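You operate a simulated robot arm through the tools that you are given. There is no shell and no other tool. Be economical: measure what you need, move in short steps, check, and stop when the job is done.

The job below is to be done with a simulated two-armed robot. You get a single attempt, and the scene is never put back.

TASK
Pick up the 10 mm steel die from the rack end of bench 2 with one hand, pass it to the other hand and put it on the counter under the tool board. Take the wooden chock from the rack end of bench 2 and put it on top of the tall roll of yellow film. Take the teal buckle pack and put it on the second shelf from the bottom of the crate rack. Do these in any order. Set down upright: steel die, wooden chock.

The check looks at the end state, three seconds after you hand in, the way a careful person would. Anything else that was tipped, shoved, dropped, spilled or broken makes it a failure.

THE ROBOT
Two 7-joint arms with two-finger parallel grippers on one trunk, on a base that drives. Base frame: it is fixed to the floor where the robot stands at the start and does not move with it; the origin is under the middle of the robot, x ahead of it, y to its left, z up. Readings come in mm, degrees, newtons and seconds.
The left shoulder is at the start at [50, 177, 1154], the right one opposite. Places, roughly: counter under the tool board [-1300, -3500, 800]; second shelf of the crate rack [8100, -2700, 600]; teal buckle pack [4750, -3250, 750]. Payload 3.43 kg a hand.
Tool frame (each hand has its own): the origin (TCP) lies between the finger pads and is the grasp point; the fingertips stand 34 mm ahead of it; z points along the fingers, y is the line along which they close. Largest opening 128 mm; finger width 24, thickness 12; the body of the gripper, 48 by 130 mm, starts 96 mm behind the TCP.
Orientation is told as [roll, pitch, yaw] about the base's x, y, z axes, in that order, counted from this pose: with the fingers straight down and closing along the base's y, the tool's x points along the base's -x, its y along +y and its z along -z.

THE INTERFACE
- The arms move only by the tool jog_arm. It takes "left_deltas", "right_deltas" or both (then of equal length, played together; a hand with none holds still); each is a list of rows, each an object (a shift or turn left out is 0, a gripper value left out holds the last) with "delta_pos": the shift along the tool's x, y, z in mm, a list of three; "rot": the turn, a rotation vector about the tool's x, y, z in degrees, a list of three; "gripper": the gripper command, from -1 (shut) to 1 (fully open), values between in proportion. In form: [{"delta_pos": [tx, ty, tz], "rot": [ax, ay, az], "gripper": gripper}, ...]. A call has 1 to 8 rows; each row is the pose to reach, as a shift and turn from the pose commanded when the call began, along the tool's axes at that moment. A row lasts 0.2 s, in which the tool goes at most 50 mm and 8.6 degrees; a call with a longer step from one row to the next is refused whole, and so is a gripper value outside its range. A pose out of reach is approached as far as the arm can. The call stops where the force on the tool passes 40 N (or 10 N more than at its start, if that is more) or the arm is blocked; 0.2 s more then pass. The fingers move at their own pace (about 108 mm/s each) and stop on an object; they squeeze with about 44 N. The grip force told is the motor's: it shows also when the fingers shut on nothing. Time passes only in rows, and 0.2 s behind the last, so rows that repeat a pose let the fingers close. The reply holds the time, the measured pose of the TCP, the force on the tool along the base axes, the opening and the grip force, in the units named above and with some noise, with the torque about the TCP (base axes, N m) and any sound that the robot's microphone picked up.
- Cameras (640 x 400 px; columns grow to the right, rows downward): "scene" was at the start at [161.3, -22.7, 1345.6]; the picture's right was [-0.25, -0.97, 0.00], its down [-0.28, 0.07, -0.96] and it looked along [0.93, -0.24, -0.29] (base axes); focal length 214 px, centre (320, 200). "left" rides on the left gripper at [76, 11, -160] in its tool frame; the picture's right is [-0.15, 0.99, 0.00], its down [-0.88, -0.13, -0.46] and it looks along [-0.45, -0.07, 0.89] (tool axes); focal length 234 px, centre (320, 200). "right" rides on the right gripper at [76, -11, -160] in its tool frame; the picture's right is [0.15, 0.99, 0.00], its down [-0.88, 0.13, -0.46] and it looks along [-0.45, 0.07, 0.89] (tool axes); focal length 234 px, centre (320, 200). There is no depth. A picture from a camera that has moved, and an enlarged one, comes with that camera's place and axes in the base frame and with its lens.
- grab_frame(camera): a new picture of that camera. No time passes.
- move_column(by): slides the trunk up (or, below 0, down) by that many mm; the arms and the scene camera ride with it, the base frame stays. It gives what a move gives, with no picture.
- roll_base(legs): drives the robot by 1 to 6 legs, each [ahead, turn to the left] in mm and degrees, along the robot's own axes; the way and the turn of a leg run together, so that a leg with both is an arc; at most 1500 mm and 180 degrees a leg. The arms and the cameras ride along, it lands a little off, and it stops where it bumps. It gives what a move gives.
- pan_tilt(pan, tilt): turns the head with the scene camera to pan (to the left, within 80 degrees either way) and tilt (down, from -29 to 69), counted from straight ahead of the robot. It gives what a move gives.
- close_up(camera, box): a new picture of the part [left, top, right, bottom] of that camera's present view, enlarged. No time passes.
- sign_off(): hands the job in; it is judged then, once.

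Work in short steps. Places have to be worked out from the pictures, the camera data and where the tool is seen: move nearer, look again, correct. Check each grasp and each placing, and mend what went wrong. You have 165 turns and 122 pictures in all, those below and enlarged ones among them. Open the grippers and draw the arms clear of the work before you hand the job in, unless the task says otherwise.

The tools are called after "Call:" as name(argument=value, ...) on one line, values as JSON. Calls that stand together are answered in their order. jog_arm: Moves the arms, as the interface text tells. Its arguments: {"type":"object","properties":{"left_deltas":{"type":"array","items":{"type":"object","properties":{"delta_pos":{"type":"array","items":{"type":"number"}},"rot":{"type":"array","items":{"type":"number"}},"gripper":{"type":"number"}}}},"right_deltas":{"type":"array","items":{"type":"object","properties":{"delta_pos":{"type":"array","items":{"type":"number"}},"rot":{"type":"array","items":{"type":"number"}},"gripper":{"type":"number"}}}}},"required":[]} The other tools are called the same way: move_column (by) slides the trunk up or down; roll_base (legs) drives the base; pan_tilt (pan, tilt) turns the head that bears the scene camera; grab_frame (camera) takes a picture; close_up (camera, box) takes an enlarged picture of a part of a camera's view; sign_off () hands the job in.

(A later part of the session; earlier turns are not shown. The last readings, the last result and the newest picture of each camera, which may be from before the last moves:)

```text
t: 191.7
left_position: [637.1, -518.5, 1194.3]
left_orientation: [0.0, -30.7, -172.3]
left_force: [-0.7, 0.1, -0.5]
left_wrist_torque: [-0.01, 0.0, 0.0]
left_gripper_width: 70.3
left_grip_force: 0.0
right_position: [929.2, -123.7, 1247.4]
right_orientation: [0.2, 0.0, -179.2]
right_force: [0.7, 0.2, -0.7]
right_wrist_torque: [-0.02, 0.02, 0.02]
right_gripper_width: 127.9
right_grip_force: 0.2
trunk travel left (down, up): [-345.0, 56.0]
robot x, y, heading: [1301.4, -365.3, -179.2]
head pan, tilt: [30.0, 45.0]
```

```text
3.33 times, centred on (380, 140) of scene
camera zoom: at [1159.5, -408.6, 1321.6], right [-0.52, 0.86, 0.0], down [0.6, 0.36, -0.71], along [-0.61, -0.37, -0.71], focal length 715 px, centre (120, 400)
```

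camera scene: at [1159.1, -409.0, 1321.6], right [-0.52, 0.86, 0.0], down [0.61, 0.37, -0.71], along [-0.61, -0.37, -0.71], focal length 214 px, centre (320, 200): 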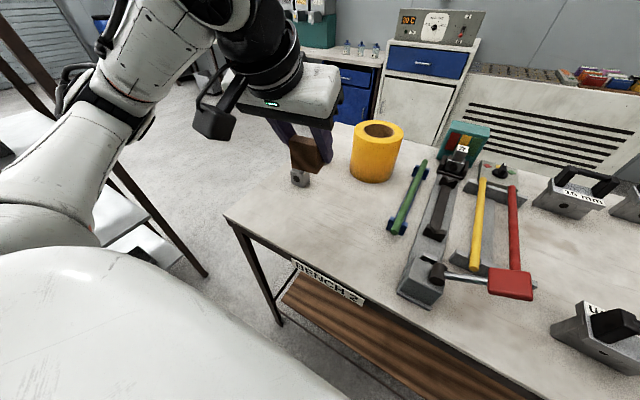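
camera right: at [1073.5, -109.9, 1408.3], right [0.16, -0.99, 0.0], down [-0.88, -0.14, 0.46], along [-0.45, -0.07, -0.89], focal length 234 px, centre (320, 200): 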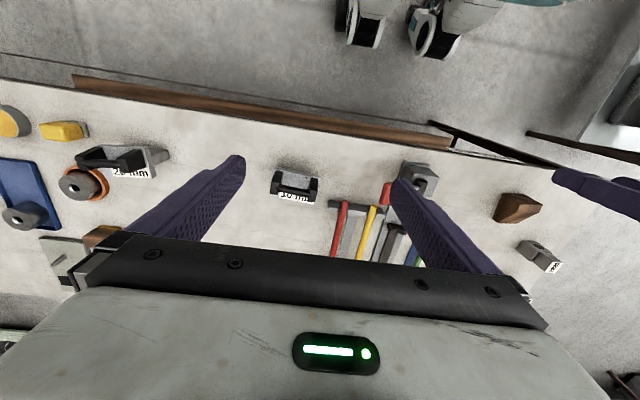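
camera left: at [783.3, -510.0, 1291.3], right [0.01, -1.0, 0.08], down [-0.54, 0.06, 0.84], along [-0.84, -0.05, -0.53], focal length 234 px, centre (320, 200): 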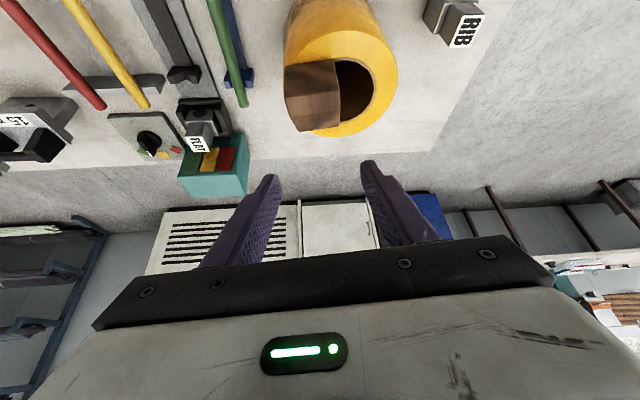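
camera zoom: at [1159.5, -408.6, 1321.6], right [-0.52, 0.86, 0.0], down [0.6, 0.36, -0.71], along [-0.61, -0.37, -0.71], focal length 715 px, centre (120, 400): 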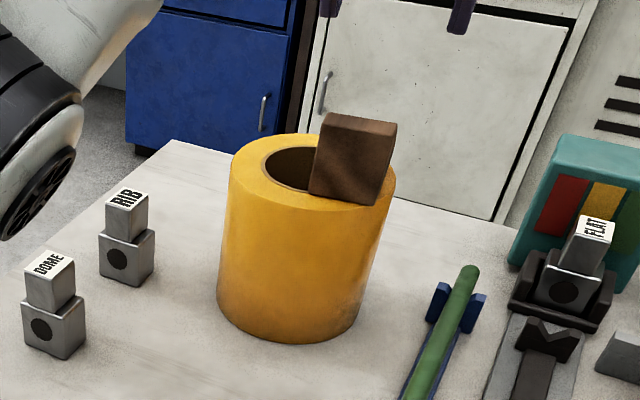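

Chock task done. Now I retract the left hand toward me and view the die with the right camera.

Call:
jog_arm(left_deltas=[{"delta_pos": [40, 0, -24]}, {"delta_pos": [80, 5, -48], "rot": [0, 6, 0]}, {"delta_pos": [120, 10, -72], "rot": [0, 12, 0]}, {"delta_pos": [160, 15, -96], "rot": [0, 18, 0]}, {"delta_pos": [200, 20, -120], "rot": [0, 24, 0]}, {"delta_pos": [240, 25, -144], "rot": [0, 30.5, 0]}])

Call:
close_up(camera="right", box=[200, 100, 400, 225])

Call:
pan_tilt(pan=-20, tilt=45)

Call:
close_up(camera="scene", box=[260, 120, 460, 270])

```text
t: 193.1
left_position: [918.0, -510.1, 1192.7]
left_orientation: [0.1, -0.1, -172.1]
left_force: [-0.3, -0.1, 0.5]
left_wrist_torque: [0.0, 0.0, 0.01]
left_gripper_width: 70.3
left_grip_force: 0.1
right_position: [928.8, -124.0, 1247.8]
right_orientation: [0.1, 0.1, -179.1]
right_force: [0.1, -0.1, 0.7]
right_wrist_torque: [-0.01, 0.01, -0.01]
right_gripper_width: 128.0
right_grip_force: 0.1
trunk travel left (down, up): [-345.0, 56.0]
robot x, y, heading: [1295.0, -369.4, -179.0]
head pan, tilt: [30.0, 45.0]
```

```text
3.20 times, centred on (300, 162) of right
camera zoom: at [1003.2, -112.0, 1408.5], right [0.16, -0.99, 0.0], down [-0.88, -0.14, 0.46], along [-0.45, -0.07, -0.89], focal length 749 px, centre (384, 320)
```

zoom: 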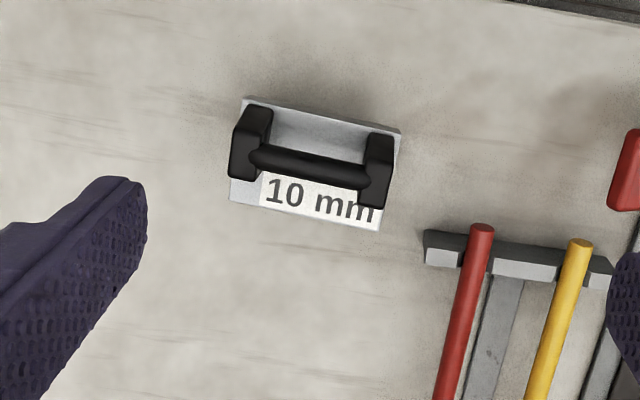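

```text
t: 194.3
left_position: [916.5, -508.2, 1193.7]
left_orientation: [0.0, -0.3, -172.1]
left_force: [0.4, -0.5, -0.1]
left_wrist_torque: [0.0, 0.03, -0.02]
left_gripper_width: 70.3
left_grip_force: 0.1
right_position: [928.2, -125.0, 1247.5]
right_orientation: [0.1, 0.0, -179.0]
right_force: [0.5, -0.2, 0.0]
right_wrist_torque: [0.05, -0.05, -0.01]
right_gripper_width: 128.1
right_grip_force: 0.0
trunk travel left (down, up): [-345.0, 56.0]
robot x, y, heading: [1298.8, -365.0, -178.8]
head pan, tilt: [-20.0, 45.0]
```

```text
2.67 times, centred on (360, 195) of scene
camera zoom: at [1151.5, -340.9, 1321.6], right [0.32, 0.95, 0.0], down [0.67, -0.23, -0.71], along [-0.67, 0.23, -0.71], focal length 572 px, centre (213, 213)
```

zoom: 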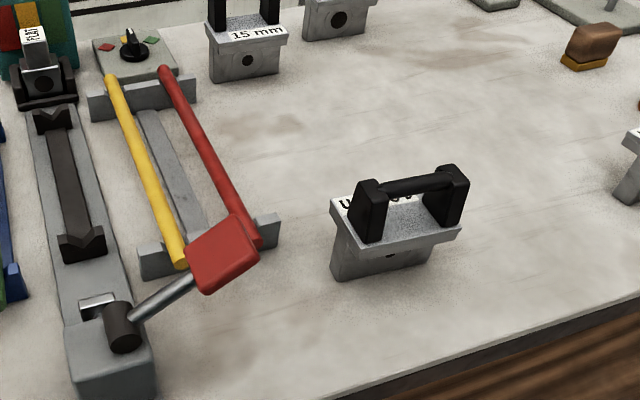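

Die: plate ≈90×60, centre ≈(877,−90), handle bar along y rotated ≈−2.5°. Plan: right hand pinches the bar from above (yaw turned 90°), left later grips the body from the left. Move right hand over it while turning.

Call:
jog_arm(right_deltas=[{"delta_pos": [-6, -4, 12], "rot": [0, 0, -8]}, {"delta_pos": [-13, -9, 25], "rot": [0, 0, -16]}, {"delta_pos": [-19, -13, 38], "rot": [0, 0, -24]}, {"delta_pos": [-26, -17, 50], "rot": [0, 0, -32]}, {"delta_pos": [-32, -21, 62], "rot": [0, 0, -40]}, {"delta_pos": [-38, -26, 75], "rot": [0, 0, -48]}, {"delta_pos": [-45, -30, 88], "rot": [0, 0, -56]}, {"delta_pos": [-51, -34, 100], "rot": [0, 0, -64]}])

Call:
jog_arm(right_deltas=[{"delta_pos": [0, 0, 0], "rot": [0, 0, -8], "gripper": 0.3}, {"delta_pos": [0, 0, 0], "rot": [0, 0, -16]}, {"delta_pos": [0, 0, 0], "rot": [0, 0, -22.5]}, {"delta_pos": [0, 0, 0], "rot": [0, 0, -22.5]}])

Call:
grab_frame(camera="right")

```text
t: 196.1
left_position: [917.3, -508.8, 1193.0]
left_orientation: [0.0, -0.2, -172.1]
left_force: [-0.3, -0.8, -0.1]
left_wrist_torque: [0.01, 0.01, 0.0]
left_gripper_width: 70.4
left_grip_force: 0.1
right_position: [877.3, -91.0, 1147.0]
right_orientation: [0.0, -0.1, -115.1]
right_force: [-1.0, 0.1, -0.7]
right_wrist_torque: [0.01, 0.01, 0.02]
right_gripper_width: 128.0
right_grip_force: 0.1
trunk travel left (down, up): [-345.0, 56.0]
robot x, y, heading: [1296.4, -366.2, -178.8]
head pan, tilt: [-20.0, 45.0]
```

```text
t: 197.1
left_position: [917.2, -508.1, 1194.0]
left_orientation: [0.1, -0.2, -172.2]
left_force: [0.1, -0.7, -0.1]
left_wrist_torque: [-0.01, 0.02, 0.01]
left_gripper_width: 70.4
left_grip_force: 0.0
right_position: [877.7, -90.6, 1147.9]
right_orientation: [0.1, -0.1, -92.6]
right_force: [-0.2, -0.4, 1.0]
right_wrist_torque: [-0.03, 0.02, 0.03]
right_gripper_width: 83.2
right_grip_force: 0.1
trunk travel left (down, up): [-345.0, 56.0]
robot x, y, heading: [1300.0, -370.8, -178.9]
head pan, tilt: [-20.0, 45.0]
```

```text
57 pictures are left
camera right: at [868.2, -15.2, 1308.1], right [0.99, 0.1, 0.0], down [0.09, -0.88, 0.46], along [0.05, -0.45, -0.89], focal length 234 px, centre (320, 200)
```

right: 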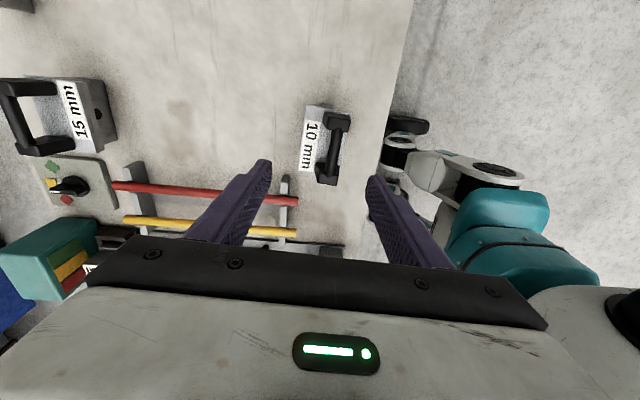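

Zoom on the die handle to centre on the bar.

Call:
close_up(camera="right", box=[270, 90, 390, 200])

```text
3.64 times, centred on (330, 145) of right
camera zoom: at [868.2, -15.2, 1308.1], right [0.99, 0.1, 0.0], down [0.09, -0.88, 0.46], along [0.05, -0.45, -0.89], focal length 852 px, centre (284, 400)
```

zoom: 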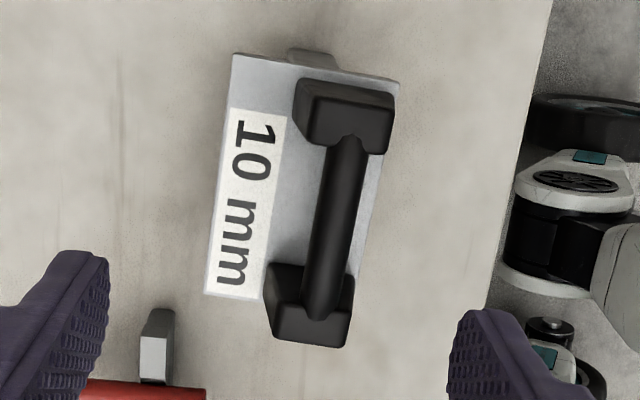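

Bar centre triangulates to ≈(893,−93, z≈1015–1025). Shift over and descend with fingers either side of the bar.

Call:
jog_arm(right_deltas=[{"delta_pos": [-2, 8, 20]}, {"delta_pos": [-2, 15, 50]}, {"delta_pos": [-2, 15, 85]}, {"delta_pos": [-2, 15, 110]}, {"delta_pos": [-2, 15, 122]}, {"delta_pos": [-2, 15, 122]}])

Call:
grab_frame(camera="right")

Call:
close_up(camera="scene", box=[320, 120, 480, 240])

```text
t: 198.5
left_position: [917.0, -507.6, 1194.2]
left_orientation: [0.0, -0.3, -172.1]
left_force: [0.1, 0.0, -0.1]
left_wrist_torque: [-0.04, 0.0, 0.02]
left_gripper_width: 70.4
left_grip_force: 0.2
right_position: [891.7, -93.6, 1026.2]
right_orientation: [0.0, -0.1, -92.6]
right_force: [-0.2, 0.3, -0.5]
right_wrist_torque: [-0.02, 0.02, 0.01]
right_gripper_width: 83.3
right_grip_force: 0.2
trunk travel left (down, up): [-345.0, 56.0]
robot x, y, heading: [1295.0, -366.2, -178.7]
head pan, tilt: [-20.0, 45.0]
```

```text
55 pictures are left
camera right: at [882.4, -17.9, 1185.9], right [0.99, 0.1, 0.0], down [0.09, -0.88, 0.46], along [0.05, -0.46, -0.89], focal length 234 px, centre (320, 200)
```

right: 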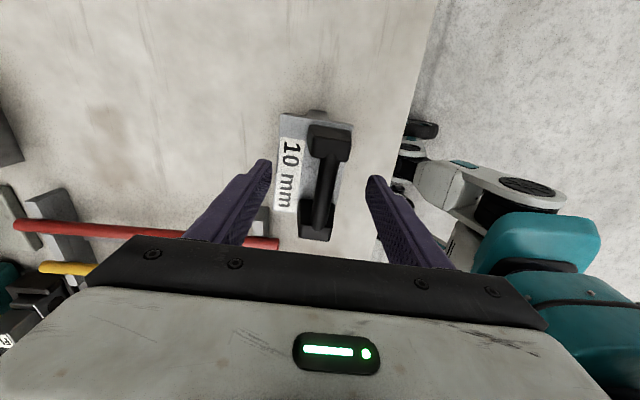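

```text
3.33 times, centred on (400, 180) of scene
camera zoom: at [1151.5, -340.8, 1321.6], right [0.32, 0.95, 0.0], down [0.67, -0.23, -0.71], along [-0.67, 0.23, -0.71], focal length 715 px, centre (53, 267)
```

zoom: 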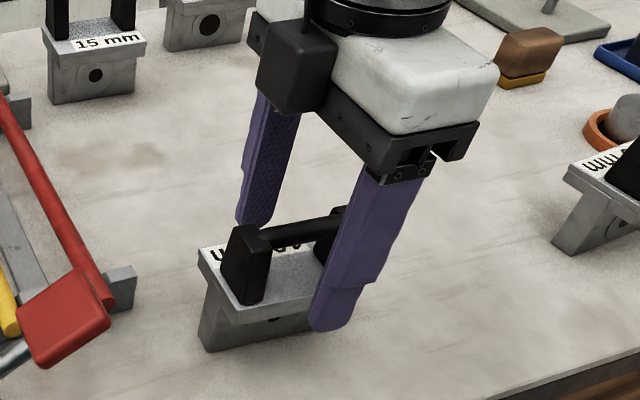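

The bar is centred between the fingers. Close the right gripper.

Call:
jog_arm(right_deltas=[{"delta_pos": [0, 0, 0], "gripper": -1}, {"delta_pos": [0, 0, 0], "gripper": -1}, {"delta_pos": [0, 0, 0], "gripper": -1}])

Call:
grab_frame(camera="right")

```text
t: 199.3
left_position: [917.8, -508.2, 1193.5]
left_orientation: [0.0, -0.2, -172.3]
left_force: [0.1, 0.5, -0.4]
left_wrist_torque: [-0.01, -0.02, 0.02]
left_gripper_width: 70.3
left_grip_force: 0.1
right_position: [892.9, -93.2, 1025.2]
right_orientation: [0.1, -0.1, -92.6]
right_force: [-0.7, 0.2, -0.1]
right_wrist_torque: [-0.03, 0.04, -0.02]
right_gripper_width: 13.4
right_grip_force: 44.0
trunk travel left (down, up): [-345.0, 56.0]
robot x, y, heading: [1300.4, -367.2, -178.8]
head pan, tilt: [-20.0, 45.0]
```

```text
53 pictures are left
camera right: at [882.3, -17.7, 1186.1], right [0.99, 0.1, 0.0], down [0.09, -0.88, 0.46], along [0.05, -0.46, -0.89], focal length 234 px, centre (320, 200)
```

right: 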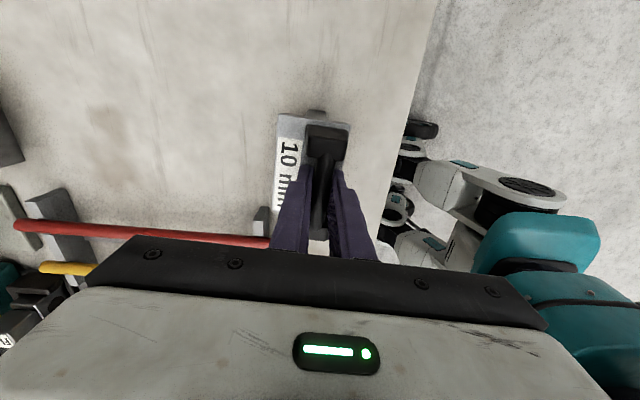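

Bar gripped (13.4 mm). Lift a little and check the hang.

Call:
jog_arm(right_deltas=[{"delta_pos": [0, 0, -8]}, {"delta_pos": [0, 0, -25]}, {"delta_pos": [0, 0, -50]}, {"delta_pos": [0, 0, -50]}])

Call:
close_up(camera="scene", box=[320, 110, 480, 230])

Call:
grab_frame(camera="right")

```text
t: 200.3
left_position: [917.0, -508.8, 1193.7]
left_orientation: [0.0, -0.2, -172.2]
left_force: [-0.3, 0.6, 0.4]
left_wrist_torque: [-0.02, 0.04, -0.02]
left_gripper_width: 70.6
left_grip_force: 0.2
right_position: [891.8, -92.1, 1075.7]
right_orientation: [0.1, -0.1, -92.6]
right_force: [0.7, 0.5, -4.7]
right_wrist_torque: [0.02, -0.06, -0.04]
right_gripper_width: 13.5
right_grip_force: 43.5
trunk travel left (down, up): [-345.0, 56.0]
robot x, y, heading: [1298.4, -363.2, -178.9]
head pan, tilt: [-20.0, 45.0]
```

```text
3.33 times, centred on (400, 170) of scene
camera zoom: at [1151.0, -340.5, 1321.5], right [0.32, 0.95, 0.0], down [0.67, -0.23, -0.71], along [-0.67, 0.23, -0.71], focal length 715 px, centre (53, 300)
```

zoom: 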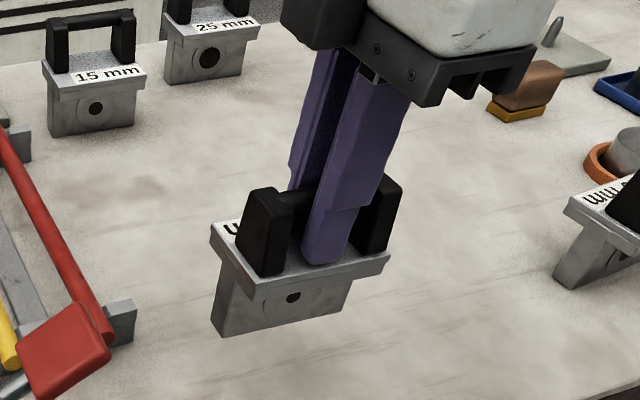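

```text
51 pictures are left
camera right: at [882.2, -16.2, 1236.3], right [0.99, 0.1, 0.0], down [0.09, -0.88, 0.46], along [0.05, -0.45, -0.89], focal length 234 px, centre (320, 200)
```

right: 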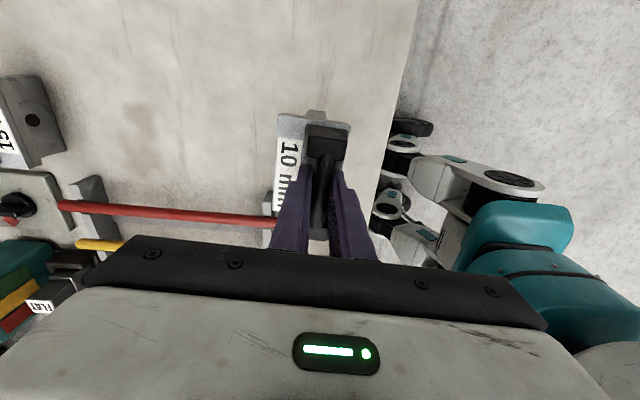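

It hangs level and weighs only ~0.5 kg. Move the die up and toward the middle for the handover.

Call:
jog_arm(right_deltas=[{"delta_pos": [0, 0, -40]}, {"delta_pos": [-15, 0, -80]}, {"delta_pos": [-50, -1, -110]}, {"delta_pos": [-95, -2, -124]}, {"delta_pos": [-140, -3, -124]}, {"delta_pos": [-178, -4, -124]}])

```text
t: 201.7
left_position: [917.2, -508.0, 1194.0]
left_orientation: [0.0, -0.2, -172.2]
left_force: [0.5, -0.5, -1.0]
left_wrist_torque: [0.0, 0.01, 0.0]
left_gripper_width: 70.5
left_grip_force: 0.1
right_position: [892.3, -228.0, 1196.5]
right_orientation: [0.0, -0.1, -92.7]
right_force: [-0.1, -0.8, -5.2]
right_wrist_torque: [-0.03, -0.03, 0.0]
right_gripper_width: 13.1
right_grip_force: 43.7
right hand out of reach, approached as far as the arm can: row 5, 6
trunk travel left (down, up): [-345.0, 56.0]
robot x, y, heading: [1296.4, -363.5, -178.9]
head pan, tilt: [-20.0, 45.0]
```

Right hand stopped at (892,−228,1196), good enough. Now turn the left gripper ~100° (closing fore-aft) near (890,−480,1230).

Call:
jog_arm(left_deltas=[{"delta_pos": [-3, -4, -5], "rot": [0, 0, 8], "gripper": 0.5}, {"delta_pos": [-6, -8, -9], "rot": [0, 0, 16]}, {"delta_pos": [-9, -12, -14], "rot": [0, 0, 24]}, {"delta_pos": [-12, -16, -19], "rot": [0, 0, 32]}, {"delta_pos": [-15, -20, -24], "rot": [0, 0, 40]}, {"delta_pos": [-18, -24, -28], "rot": [0, 0, 48]}, {"delta_pos": [-21, -28, -33], "rot": [0, 0, 56]}, {"delta_pos": [-23, -31, -37], "rot": [0, 0, 64]}])

Call:
jog_arm(left_deltas=[{"delta_pos": [0, 0, 0], "rot": [0, 0, 8]}, {"delta_pos": [0, 0, 0], "rot": [0, 0, 16]}, {"delta_pos": [0, 0, 0], "rot": [0, 0, 24]}, {"delta_pos": [0, 0, 0], "rot": [0, 0, 32]}, {"delta_pos": [0, 0, 0], "rot": [0, 0, 36.5]}])

```text
t: 203.5
left_position: [891.1, -479.7, 1229.6]
left_orientation: [0.1, -0.2, 123.8]
left_force: [-0.5, -0.7, -0.1]
left_wrist_torque: [0.0, 0.01, 0.01]
left_gripper_width: 95.8
left_grip_force: 0.1
right_position: [890.7, -227.2, 1195.4]
right_orientation: [0.1, -0.2, -92.5]
right_force: [-0.1, 0.6, -4.9]
right_wrist_torque: [-0.01, -0.05, 0.01]
right_gripper_width: 13.3
right_grip_force: 43.9
trunk travel left (down, up): [-345.0, 56.0]
robot x, y, heading: [1297.4, -367.1, -178.9]
head pan, tilt: [-20.0, 45.0]
```

```text
t: 204.7
left_position: [890.2, -479.4, 1230.8]
left_orientation: [0.1, -0.1, 87.3]
left_force: [-0.8, -0.2, 0.4]
left_wrist_torque: [-0.01, 0.0, -0.01]
left_gripper_width: 96.1
left_grip_force: 0.1
right_position: [891.1, -228.3, 1195.2]
right_orientation: [0.1, -0.2, -92.5]
right_force: [-0.1, 0.0, -3.7]
right_wrist_torque: [0.01, -0.05, -0.05]
right_gripper_width: 13.2
right_grip_force: 43.9
trunk travel left (down, up): [-345.0, 56.0]
robot x, y, heading: [1295.8, -365.0, -178.9]
head pan, tilt: [-20.0, 45.0]
```

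Now tilt the left tool 50° so it points right-down toward the die, to a pre-grasp 150 mm off.

Call:
jog_arm(left_deltas=[{"delta_pos": [-10, 2, -2], "rot": [0, -7.2, 0]}, {"delta_pos": [-25, 5, -5], "rot": [0, -14.4, 0]}, {"delta_pos": [-45, 7, -7], "rot": [0, -21.6, 0]}, {"delta_pos": [-65, 10, -9], "rot": [0, -28.8, 0]}, {"delta_pos": [-90, 12, -11], "rot": [0, -36, 0]}, {"delta_pos": [-115, 15, -14], "rot": [0, -43, 0]}, {"delta_pos": [-137, 17.5, -16], "rot": [0, -50, 0]}])

Call:
grab_frame(camera="scene")

Call:
grab_frame(camera="left")

```text
t: 206.3
left_position: [879.0, -342.5, 1246.8]
left_orientation: [0.3, -50.1, 87.2]
left_force: [1.0, -0.1, -0.3]
left_wrist_torque: [-0.01, 0.0, 0.01]
left_gripper_width: 95.8
left_grip_force: 0.0
right_position: [892.5, -227.6, 1195.7]
right_orientation: [0.2, -0.2, -92.6]
right_force: [0.6, -0.7, -4.6]
right_wrist_torque: [0.03, -0.03, -0.03]
right_gripper_width: 13.5
right_grip_force: 44.2
trunk travel left (down, up): [-345.0, 56.0]
robot x, y, heading: [1300.1, -366.3, -179.0]
head pan, tilt: [-20.0, 45.0]
```

```text
50 pictures are left
camera scene: at [1151.0, -340.7, 1321.5], right [0.32, 0.95, 0.0], down [0.67, -0.23, -0.71], along [-0.67, 0.23, -0.71], focal length 214 px, centre (320, 200)
```

scene: 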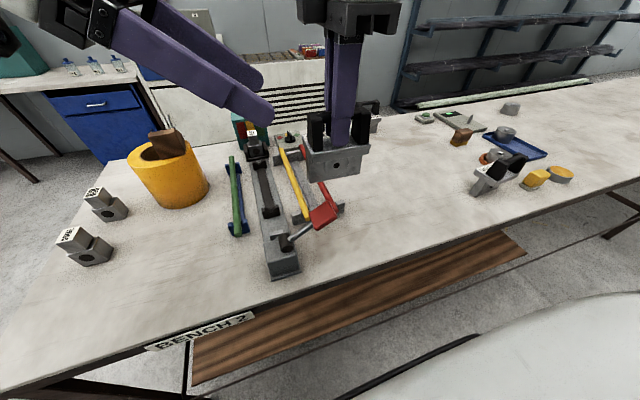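

```text
49 pictures are left
camera left: at [860.2, -512.9, 1290.3], right [-0.98, 0.14, 0.12], down [0.14, 0.21, 0.97], along [0.11, 0.97, -0.23], focal length 234 px, centre (320, 200)
```

left: 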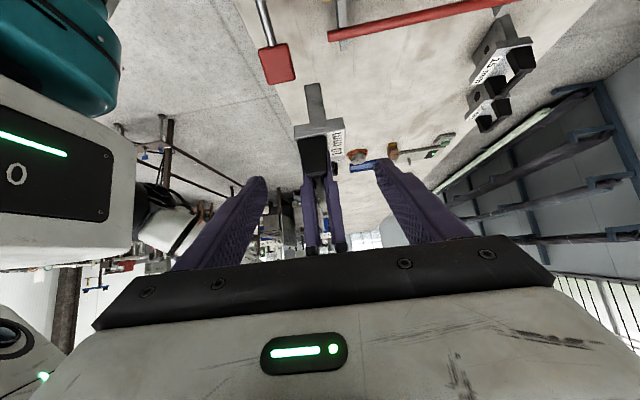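

The die profile shows a 60 mm plate on a narrower body; the plate centre is at (878, −, 1151), aligned with the left gripper. Advance to straddle the plate.

Call:
jog_arm(left_deltas=[{"delta_pos": [3, 0, 35]}, {"delta_pos": [6, 0, 70]}, {"delta_pos": [6, 0, 100]}, {"delta_pos": [6, 0, 125]}, {"delta_pos": [6, 0, 142]}, {"delta_pos": [6, 0, 142]}])

Call:
close_up(camera="scene", box=[240, 60, 440, 210])

Call:
grab_frame(camera="left")

```text
t: 207.7
left_position: [884.6, -238.1, 1151.7]
left_orientation: [0.4, -50.1, 87.0]
left_force: [0.2, 0.2, -0.2]
left_wrist_torque: [-0.01, -0.02, 0.01]
left_gripper_width: 95.8
left_grip_force: 0.1
right_position: [893.1, -227.4, 1197.0]
right_orientation: [0.1, -0.1, -92.6]
right_force: [0.5, -0.3, -4.3]
right_wrist_torque: [0.01, -0.04, 0.03]
right_gripper_width: 13.4
right_grip_force: 43.9
trunk travel left (down, up): [-345.0, 56.0]
robot x, y, heading: [1299.3, -363.2, -179.1]
head pan, tilt: [-20.0, 45.0]
```

```text
2.67 times, centred on (340, 135) of scene
camera zoom: at [1151.2, -340.8, 1321.5], right [0.32, 0.95, 0.0], down [0.67, -0.23, -0.71], along [-0.67, 0.23, -0.71], focal length 572 px, centre (267, 373)
```

zoom: 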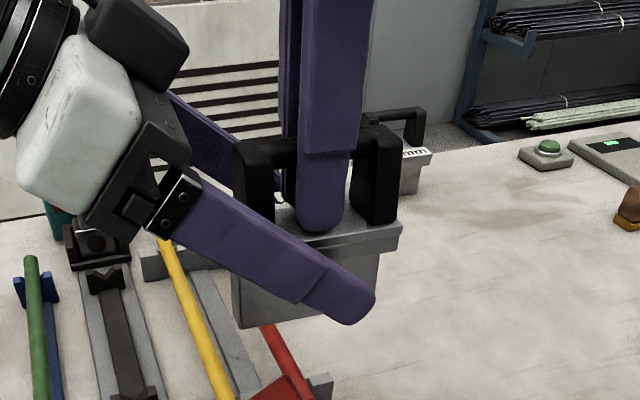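

```text
47 pictures are left
camera left: at [865.1, -408.2, 1194.7], right [-0.98, 0.14, 0.12], down [0.14, 0.21, 0.97], along [0.11, 0.97, -0.23], focal length 234 px, centre (320, 200)
```

left: 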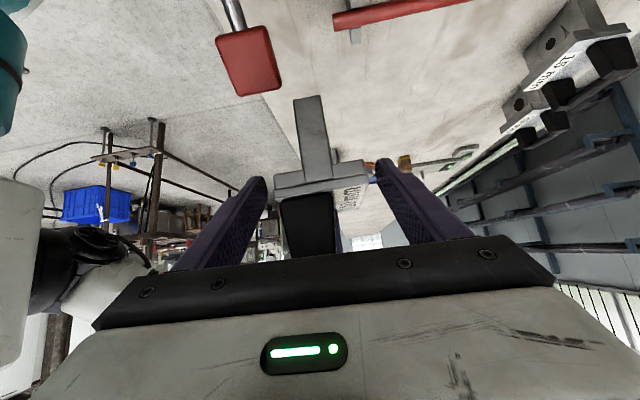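

Well aligned; shift 5 mm and close the left gripper on the plate.

Call:
jog_arm(left_deltas=[{"delta_pos": [0, 5, 0], "gripper": 0.2}, {"delta_pos": [0, 5, 0], "gripper": -1}, {"delta_pos": [0, 5, 0], "gripper": -1}, {"delta_pos": [0, 5, 0], "gripper": -1}])

Call:
close_up(camera="scene", box=[240, 60, 440, 210])

Call:
grab_frame(camera="left")

```text
t: 208.7
left_position: [878.8, -237.3, 1151.8]
left_orientation: [0.4, -49.9, 86.7]
left_force: [13.2, -2.6, -0.6]
left_wrist_torque: [0.01, 0.58, -0.07]
left_gripper_width: 59.7
left_grip_force: 44.3
right_position: [891.5, -227.6, 1197.0]
right_orientation: [-0.1, 0.0, -92.7]
right_force: [-13.1, 1.6, -2.2]
right_wrist_torque: [0.09, 0.01, -0.11]
right_gripper_width: 13.5
right_grip_force: 43.7
trunk travel left (down, up): [-345.0, 56.0]
robot x, y, heading: [1299.9, -367.0, -178.8]
head pan, tilt: [-20.0, 45.0]
```

```text
2.67 times, centred on (340, 135) of scene
camera zoom: at [1151.2, -340.7, 1321.5], right [0.32, 0.95, 0.0], down [0.67, -0.23, -0.71], along [-0.67, 0.23, -0.71], focal length 572 px, centre (267, 373)
```

zoom: 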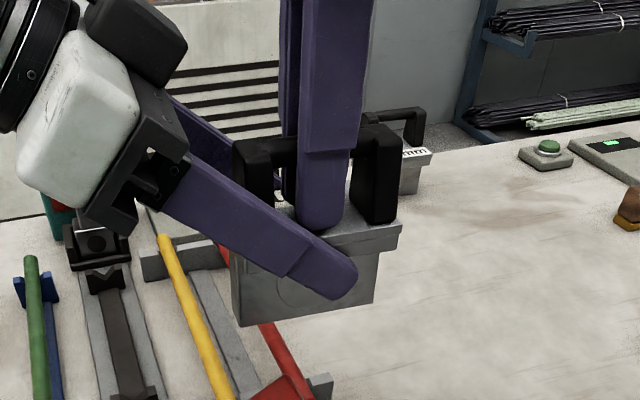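

```text
45 pictures are left
camera left: at [860.1, -407.6, 1195.1], right [-0.98, 0.14, 0.12], down [0.14, 0.21, 0.97], along [0.12, 0.97, -0.23], focal length 234 px, centre (320, 200)
```

left: 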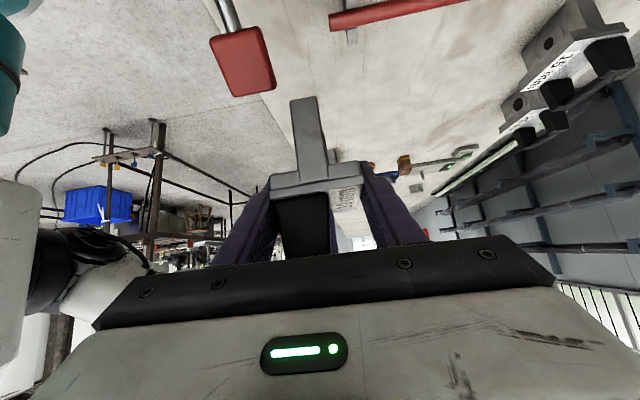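

Left holds the plate (59.7 mm). Now open the right and lift it straight off the bar.

Call:
jog_arm(right_deltas=[{"delta_pos": [0, 0, 0], "gripper": -0.3}, {"delta_pos": [0, 0, 0], "gripper": -0.3}, {"delta_pos": [0, 0, -20]}, {"delta_pos": [0, 0, -60]}, {"delta_pos": [0, 0, -100]}])

Call:
close_up(camera="scene", box=[240, 60, 440, 210])

```text
t: 209.9
left_position: [878.7, -237.7, 1152.3]
left_orientation: [0.4, -50.0, 87.1]
left_force: [-0.5, 0.0, -3.9]
left_wrist_torque: [-0.08, 0.04, 0.06]
left_gripper_width: 59.9
left_grip_force: 43.8
right_position: [911.4, -199.8, 1276.7]
right_orientation: [0.1, 0.0, -92.5]
right_force: [0.2, 0.3, 0.5]
right_wrist_torque: [0.01, 0.05, -0.02]
right_gripper_width: 44.8
right_grip_force: 0.1
right hand out of reach, approached as far as the arm can: row 3, 4, 5
trunk travel left (down, up): [-345.0, 56.0]
robot x, y, heading: [1301.2, -369.0, -178.7]
head pan, tilt: [-20.0, 45.0]
```

```text
2.67 times, centred on (340, 135) of scene
camera zoom: at [1152.1, -340.7, 1321.6], right [0.32, 0.95, 0.0], down [0.67, -0.23, -0.71], along [-0.67, 0.23, -0.71], focal length 572 px, centre (267, 373)
```

zoom: 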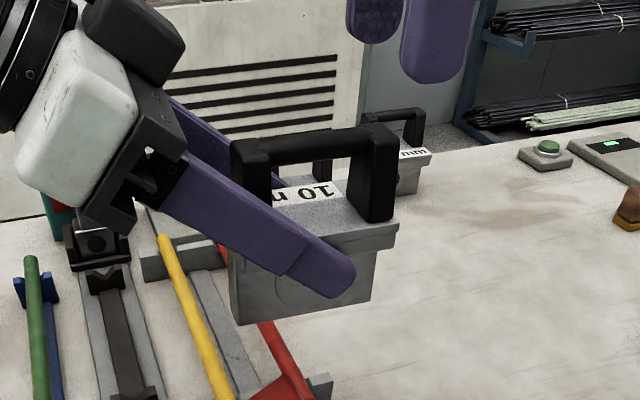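

Handover done: die upright in the left hand. Move the right hand aside to the right, turning it back.

Call:
jog_arm(right_deltas=[{"delta_pos": [15, 0, 0], "rot": [0, 0, 8]}, {"delta_pos": [30, 0, 0], "rot": [0, 0, 16]}, {"delta_pos": [45, 0, 0], "rot": [0, 0, 24]}, {"delta_pos": [60, 0, 0], "rot": [0, 0, 32]}, {"delta_pos": [75, 0, 0], "rot": [0, 0, 40]}, {"delta_pos": [90, 0, 0], "rot": [0, 0, 48]}, {"delta_pos": [105, 0, 0], "rot": [0, 0, 56]}, {"delta_pos": [120, 0, 0], "rot": [0, 0, 64]}])

Call:
roll_base(legs=[[-1000, 0], [-600, 0]])

Call:
pan_tilt(pan=0, tilt=25)

Call:
grab_frame(camera="scene")

```text
t: 211.7
left_position: [878.6, -237.5, 1151.5]
left_orientation: [0.3, -50.0, 87.0]
left_force: [-0.6, 0.0, -4.1]
left_wrist_torque: [-0.05, -0.01, -0.01]
left_gripper_width: 59.7
left_grip_force: 44.6
right_position: [913.8, -80.5, 1275.3]
right_orientation: [0.0, -0.1, -156.8]
right_force: [-0.5, -0.4, 0.6]
right_wrist_torque: [-0.01, 0.0, 0.01]
right_gripper_width: 45.0
right_grip_force: 0.1
trunk travel left (down, up): [-345.0, 56.0]
robot x, y, heading: [1299.2, -366.5, -178.9]
head pan, tilt: [-20.0, 45.0]
```

```text
t: 219.8
left_position: [2463.2, -208.8, 1150.9]
left_orientation: [0.4, -49.9, 87.1]
left_force: [-0.1, -0.6, -5.0]
left_wrist_torque: [-0.1, 0.0, 0.03]
left_gripper_width: 59.8
left_grip_force: 44.1
right_position: [2498.4, -51.5, 1275.0]
right_orientation: [0.1, -0.1, -156.5]
right_force: [0.2, 0.0, -0.8]
right_wrist_torque: [0.0, -0.01, -0.01]
right_gripper_width: 45.2
right_grip_force: 0.0
trunk travel left (down, up): [-345.0, 56.0]
robot x, y, heading: [2884.0, -337.0, -178.9]
head pan, tilt: [-20.0, 45.0]
```

```text
t: 220.7
left_position: [2462.8, -208.7, 1151.3]
left_orientation: [0.3, -50.0, 87.2]
left_force: [0.4, -0.6, -4.1]
left_wrist_torque: [-0.06, 0.01, -0.01]
left_gripper_width: 60.0
left_grip_force: 44.1
right_position: [2497.9, -52.4, 1275.7]
right_orientation: [0.2, 0.0, -156.6]
right_force: [0.0, 0.0, -0.4]
right_wrist_torque: [-0.01, -0.04, 0.02]
right_gripper_width: 44.4
right_grip_force: 0.0
trunk travel left (down, up): [-345.0, 56.0]
robot x, y, heading: [2882.8, -336.9, -178.7]
head pan, tilt: [0.0, 25.0]
```

```text
43 pictures are left
camera scene: at [2720.4, -339.7, 1352.0], right [-0.02, 1.0, 0.0], down [0.42, 0.01, -0.91], along [-0.91, -0.02, -0.42], focal length 214 px, centre (320, 200)
```

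scene: 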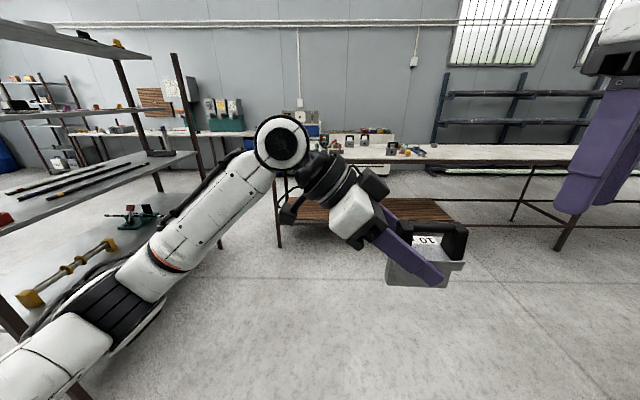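

Drive south past the rack, then west along y≈−2500.

Call:
roll_base(legs=[[0, 89], [1100, 0], [1070, 0], [0, -90], [1450, 0], [1450, 0]])

Call:
pan_tilt(pan=35, tilt=18)

Call:
grab_frame(camera="scene")

```text
t: 252.5
left_position: [-417.5, -2315.4, 1151.1]
left_orientation: [0.3, -50.0, 85.6]
left_force: [-0.5, 0.3, -4.6]
left_wrist_torque: [-0.09, 0.05, -0.01]
left_gripper_width: 59.8
left_grip_force: 43.7
right_position: [-379.6, -2158.7, 1275.5]
right_orientation: [0.2, 0.0, -158.0]
right_force: [-0.2, -1.2, -0.4]
right_wrist_torque: [-0.01, 0.02, 0.02]
right_gripper_width: 44.8
right_grip_force: 0.1
trunk travel left (down, up): [-345.0, 56.0]
robot x, y, heading: [-2.8, -2450.9, 179.9]
head pan, tilt: [0.0, 25.0]
```

```text
t: 253.5
left_position: [-417.9, -2313.3, 1151.7]
left_orientation: [0.2, -50.1, 85.7]
left_force: [0.0, 0.6, -5.1]
left_wrist_torque: [-0.05, 0.01, 0.02]
left_gripper_width: 59.7
left_grip_force: 44.2
right_position: [-379.3, -2157.4, 1274.9]
right_orientation: [0.1, 0.0, -157.9]
right_force: [0.1, 0.0, -0.5]
right_wrist_torque: [-0.02, 0.02, 0.01]
right_gripper_width: 44.8
right_grip_force: 0.1
trunk travel left (down, up): [-345.0, 56.0]
robot x, y, heading: [-4.5, -2451.1, 179.9]
head pan, tilt: [35.0, 18.0]
```

```text
42 pictures are left
camera scene: at [-148.7, -2504.8, 1363.5], right [-0.57, 0.82, 0.0], down [0.25, 0.18, -0.95], along [-0.78, -0.54, -0.31], focal length 214 px, centre (320, 200)
```

scene: 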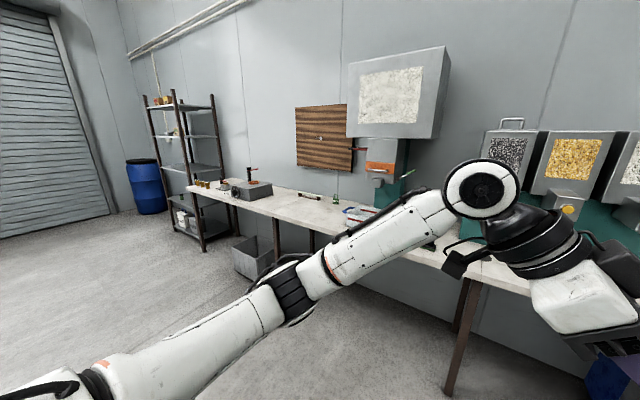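

The tool board is at y≈−3500; counter front edge x≈−1110. Drive to about (−650,−3570) facing it.

Call:
roll_base(legs=[[0, 60], [1290, 0], [0, -60]])

Call:
pan_tilt(pan=0, tilt=25)

Call:
grab_frame(camera="scene")

```text
t: 265.3
left_position: [-1061.6, -3450.9, 1150.8]
left_orientation: [0.3, -49.9, 86.5]
left_force: [-0.5, 0.8, -3.7]
left_wrist_torque: [-0.07, 0.03, 0.01]
left_gripper_width: 59.7
left_grip_force: 43.7
right_position: [-1024.6, -3292.8, 1275.1]
right_orientation: [0.1, -0.1, -157.5]
right_force: [-0.2, -0.1, 0.5]
right_wrist_torque: [-0.03, -0.01, 0.01]
right_gripper_width: 44.7
right_grip_force: 0.1
trunk travel left (down, up): [-345.0, 56.0]
robot x, y, heading: [-648.9, -3587.8, -179.6]
head pan, tilt: [35.0, 18.0]
```

```text
t: 266.4
left_position: [-1062.9, -3449.1, 1151.0]
left_orientation: [0.3, -49.9, 86.4]
left_force: [0.4, -0.7, -4.3]
left_wrist_torque: [-0.03, -0.01, 0.0]
left_gripper_width: 59.8
left_grip_force: 43.7
right_position: [-1024.2, -3292.2, 1275.3]
right_orientation: [0.1, -0.1, -157.5]
right_force: [0.5, 0.0, 0.5]
right_wrist_torque: [0.04, -0.04, -0.03]
right_gripper_width: 44.9
right_grip_force: 0.1
trunk travel left (down, up): [-345.0, 56.0]
robot x, y, heading: [-644.4, -3583.4, -179.5]
head pan, tilt: [0.0, 25.0]
```

```text
41 pictures are left
camera scene: at [-806.3, -3584.1, 1352.1], right [-0.01, 1.0, 0.0], down [0.42, 0.0, -0.91], along [-0.91, -0.01, -0.42], focal length 214 px, centre (320, 200)
```

scene: 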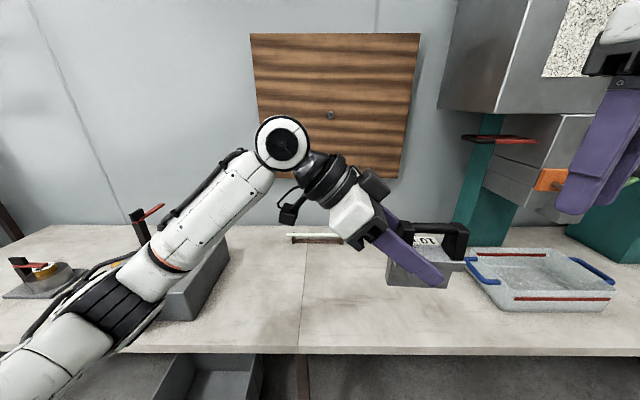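

The counter between the vice (left) and tray (right) is clear. I'll move forward 150 mm.

Call:
roll_base(legs=[[150, 0]])

Call:
pan_tilt(pan=-5, tilt=40)

Call:
grab_frame(camera="scene")

```text
t: 267.7
left_position: [-1214.7, -3453.1, 1151.1]
left_orientation: [0.2, -49.9, 86.6]
left_force: [-0.8, 0.0, -5.6]
left_wrist_torque: [-0.09, -0.02, -0.01]
left_gripper_width: 59.7
left_grip_force: 44.2
right_position: [-1177.4, -3294.3, 1274.6]
right_orientation: [0.1, 0.1, -157.3]
right_force: [-0.8, 0.0, -0.1]
right_wrist_torque: [0.01, -0.04, 0.02]
right_gripper_width: 44.8
right_grip_force: 0.2
trunk travel left (down, up): [-345.0, 56.0]
robot x, y, heading: [-797.7, -3586.6, -179.6]
head pan, tilt: [0.0, 25.0]
```

```text
t: 268.5
left_position: [-1213.9, -3452.0, 1151.0]
left_orientation: [0.3, -50.0, 86.5]
left_force: [0.8, 0.2, -4.5]
left_wrist_torque: [-0.03, -0.02, -0.03]
left_gripper_width: 59.9
left_grip_force: 43.7
right_position: [-1177.7, -3294.9, 1275.6]
right_orientation: [0.2, 0.0, -157.2]
right_force: [0.6, -0.1, 0.6]
right_wrist_torque: [-0.02, -0.03, -0.03]
right_gripper_width: 45.1
right_grip_force: 0.0
trunk travel left (down, up): [-345.0, 56.0]
robot x, y, heading: [-798.0, -3586.6, -179.3]
head pan, tilt: [-5.0, 40.0]
```

```text
40 pictures are left
camera scene: at [-950.5, -3578.0, 1328.9], right [0.08, 1.0, 0.0], down [0.64, -0.05, -0.77], along [-0.76, 0.06, -0.64], focal length 214 px, centre (320, 200)
```

scene: 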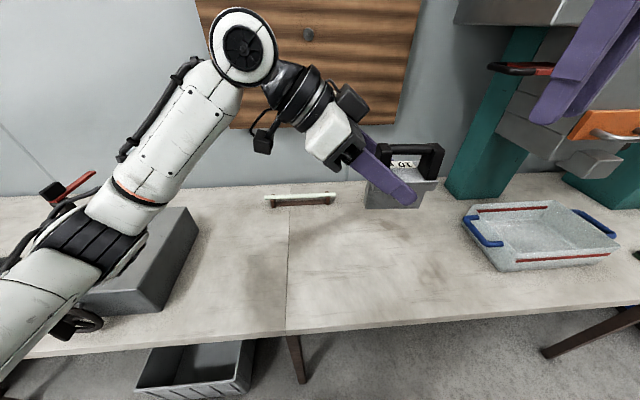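

The elbow would come close to the vice when lowering, so I'll shift the robot ~140 mm to the right (north) first.

Call:
roll_base(legs=[[-400, 0], [0, -20], [425, 0], [0, 20]])

Call:
grab_frame(camera="scene")

```text
t: 275.4
left_position: [-1224.3, -3304.8, 1150.4]
left_orientation: [0.4, -49.9, 86.5]
left_force: [-0.8, -0.5, -4.2]
left_wrist_torque: [-0.05, -0.01, 0.05]
left_gripper_width: 59.5
left_grip_force: 43.7
right_position: [-1188.5, -3148.2, 1275.3]
right_orientation: [0.1, 0.0, -157.2]
right_force: [0.2, 0.3, 0.0]
right_wrist_torque: [0.01, 0.0, 0.01]
right_gripper_width: 45.0
right_grip_force: 0.0
trunk travel left (down, up): [-345.0, 56.0]
robot x, y, heading: [-807.1, -3436.8, -179.1]
head pan, tilt: [-5.0, 40.0]
```

```text
39 pictures are left
camera scene: at [-961.6, -3431.3, 1328.8], right [0.08, 1.0, 0.0], down [0.64, -0.05, -0.77], along [-0.76, 0.06, -0.64], focal length 214 px, centre (320, 200)
```

scene: 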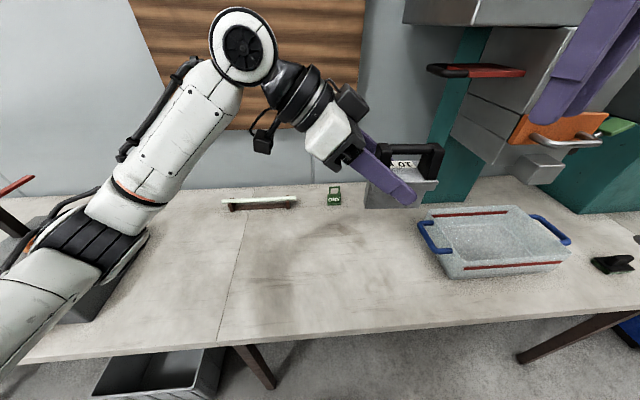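

Lower the trunk 200 mm (die base then ≈886, counter ≈800) and check.

Call:
move_column(by=-200)

Call:
pan_tilt(pan=-5, tilt=35)

Call:
grab_frame(camera="scene")

Call:
grab_frame(camera="left")

```text
t: 277.5
left_position: [-1225.4, -3305.0, 952.0]
left_orientation: [0.3, -49.9, 86.6]
left_force: [-0.2, -0.8, -3.3]
left_wrist_torque: [-0.08, 0.0, 0.0]
left_gripper_width: 59.9
left_grip_force: 44.0
right_position: [-1188.0, -3148.0, 1076.9]
right_orientation: [0.1, 0.0, -157.2]
right_force: [0.1, -0.6, -0.3]
right_wrist_torque: [0.01, 0.01, 0.02]
right_gripper_width: 45.0
right_grip_force: 0.0
trunk travel left (down, up): [-145.0, 256.0]
robot x, y, heading: [-808.9, -3438.5, -179.3]
head pan, tilt: [-5.0, 40.0]
```

```text
t: 278.2
left_position: [-1224.5, -3304.0, 951.7]
left_orientation: [0.3, -49.9, 86.6]
left_force: [-0.4, 0.5, -4.3]
left_wrist_torque: [-0.06, 0.01, -0.01]
left_gripper_width: 59.7
left_grip_force: 44.6
right_position: [-1187.4, -3146.8, 1076.4]
right_orientation: [0.1, 0.0, -157.2]
right_force: [0.1, 0.1, 0.3]
right_wrist_torque: [-0.02, -0.03, 0.0]
right_gripper_width: 44.7
right_grip_force: 0.0
trunk travel left (down, up): [-145.0, 256.0]
robot x, y, heading: [-809.3, -3435.4, -179.4]
head pan, tilt: [-5.0, 35.0]
```

```text
38 pictures are left
camera scene: at [-964.4, -3430.6, 1136.3], right [0.08, 1.0, 0.0], down [0.57, -0.04, -0.82], along [-0.82, 0.06, -0.57], focal length 214 px, centre (320, 200)
```

scene: 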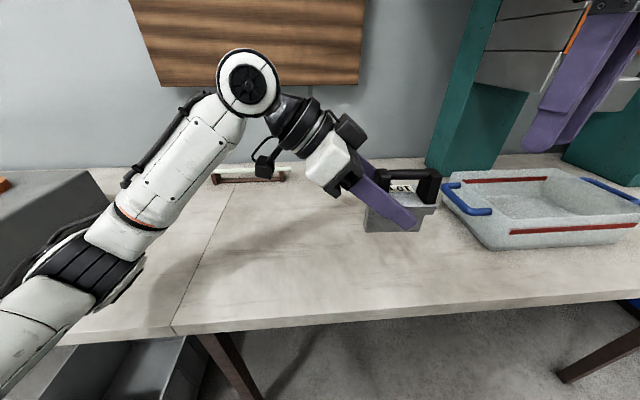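

```text
37 pictures are left
camera left: at [-1245.8, -3474.9, 994.8], right [-0.98, 0.15, 0.12], down [0.15, 0.21, 0.97], along [0.12, 0.97, -0.23], focal length 234 px, centre (320, 200)
```

left: 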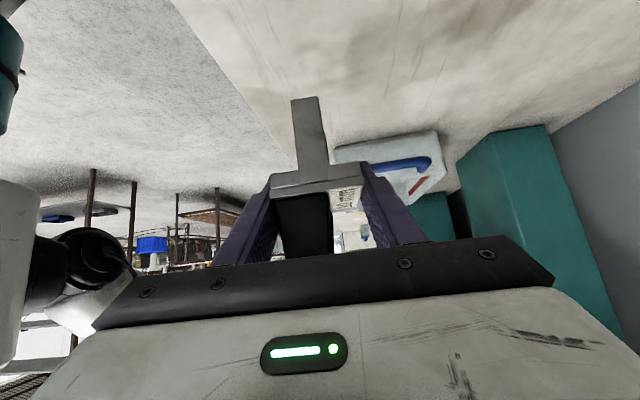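

Clear area below. Move the die 45 mm inward, 35 mm left and 70 mm down.

Call:
jog_arm(left_deltas=[{"delta_pos": [26, 14, 5]}, {"delta_pos": [52, 28, 11]}, {"delta_pos": [78, 43, 16]}, {"delta_pos": [78, 43, 16]}])

Call:
close_up(camera="scene", box=[220, 120, 460, 270])

```text
t: 279.2
left_position: [-1269.9, -3341.9, 881.6]
left_orientation: [0.3, -49.9, 86.6]
left_force: [-0.2, 0.2, -4.6]
left_wrist_torque: [-0.06, 0.02, 0.01]
left_gripper_width: 59.9
left_grip_force: 43.8
right_position: [-1188.1, -3147.4, 1075.4]
right_orientation: [0.0, 0.0, -157.2]
right_force: [0.4, -0.2, -0.5]
right_wrist_torque: [0.01, 0.02, 0.01]
right_gripper_width: 44.9
right_grip_force: 0.1
trunk travel left (down, up): [-145.0, 256.0]
robot x, y, heading: [-809.2, -3433.7, -179.4]
head pan, tilt: [-5.0, 35.0]
```

```text
2.67 times, centred on (340, 195) of scene
camera zoom: at [-964.5, -3430.6, 1136.4], right [0.08, 1.0, 0.0], down [0.57, -0.04, -0.82], along [-0.82, 0.06, -0.57], focal length 572 px, centre (267, 213)
```

zoom: 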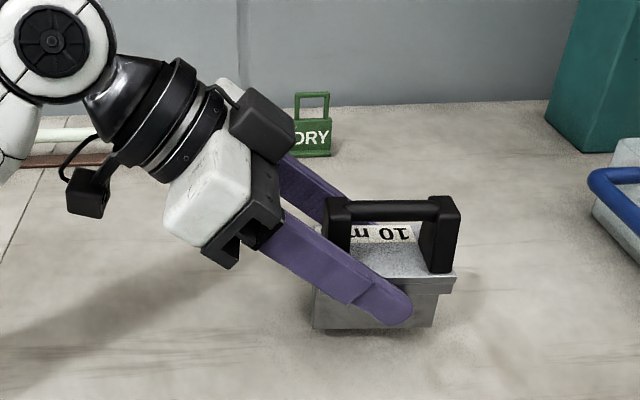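

Nearly down. Lower gently until contact.

Call:
jog_arm(left_deltas=[{"delta_pos": [3, 0, 2.6]}, {"delta_pos": [6, 0, 5.1]}, {"delta_pos": [9, 0, 7.7]}, {"delta_pos": [12, 0, 10.3]}])

```text
t: 280.2
left_position: [-1274.8, -3341.1, 878.6]
left_orientation: [3.0, -49.5, 84.6]
left_force: [0.0, -0.1, -4.2]
left_wrist_torque: [-0.04, 0.01, 0.01]
left_gripper_width: 59.7
left_grip_force: 44.1
right_position: [-1186.6, -3145.7, 1076.4]
right_orientation: [0.2, 0.0, -157.2]
right_force: [0.4, -0.1, 0.2]
right_wrist_torque: [-0.01, 0.01, -0.03]
right_gripper_width: 44.6
right_grip_force: 0.0
trunk travel left (down, up): [-145.0, 256.0]
robot x, y, heading: [-805.1, -3435.0, -179.7]
head pan, tilt: [-5.0, 35.0]
```

The arm hit a joint limit and twisted slightly rather than descending. Return to the previous pose and use the trunk for the last bit.

Call:
jog_arm(left_deltas=[{"delta_pos": [-6, 0, -5]}, {"delta_pos": [-12, 0, -10.3]}, {"delta_pos": [-12, 0, -10.3]}])

```text
t: 281.0
left_position: [-1268.9, -3343.0, 884.9]
left_orientation: [1.2, -49.7, 86.2]
left_force: [0.4, -0.6, -4.5]
left_wrist_torque: [-0.05, 0.03, -0.02]
left_gripper_width: 60.0
left_grip_force: 43.9
right_position: [-1184.3, -3147.3, 1076.0]
right_orientation: [0.0, -0.1, -157.2]
right_force: [0.5, -0.4, -0.9]
right_wrist_torque: [-0.01, 0.01, -0.02]
right_gripper_width: 44.6
right_grip_force: 0.1
trunk travel left (down, up): [-145.0, 256.0]
robot x, y, heading: [-803.5, -3442.0, -179.3]
head pan, tilt: [-5.0, 35.0]
```

Raise 15 mm to get off the limit and correct the small roll.

Call:
jog_arm(left_deltas=[{"delta_pos": [-6, 0, -5], "rot": [0.5, 0, 0]}, {"delta_pos": [-11.5, 0, -9.6], "rot": [0.9, 0, 0]}, {"delta_pos": [-11.5, 0, -9.6], "rot": [0.9, 0, 0]}])

```text
t: 281.8
left_position: [-1270.2, -3341.0, 894.9]
left_orientation: [-0.8, -49.9, 86.6]
left_force: [0.0, 0.9, -4.5]
left_wrist_torque: [-0.07, 0.0, -0.04]
left_gripper_width: 59.8
left_grip_force: 44.3
right_position: [-1188.5, -3146.4, 1075.6]
right_orientation: [0.1, 0.0, -157.3]
right_force: [0.5, 0.7, 0.1]
right_wrist_torque: [0.0, -0.04, -0.02]
right_gripper_width: 44.6
right_grip_force: 0.1
trunk travel left (down, up): [-145.0, 256.0]
robot x, y, heading: [-808.0, -3436.3, -179.4]
head pan, tilt: [-5.0, 35.0]
```

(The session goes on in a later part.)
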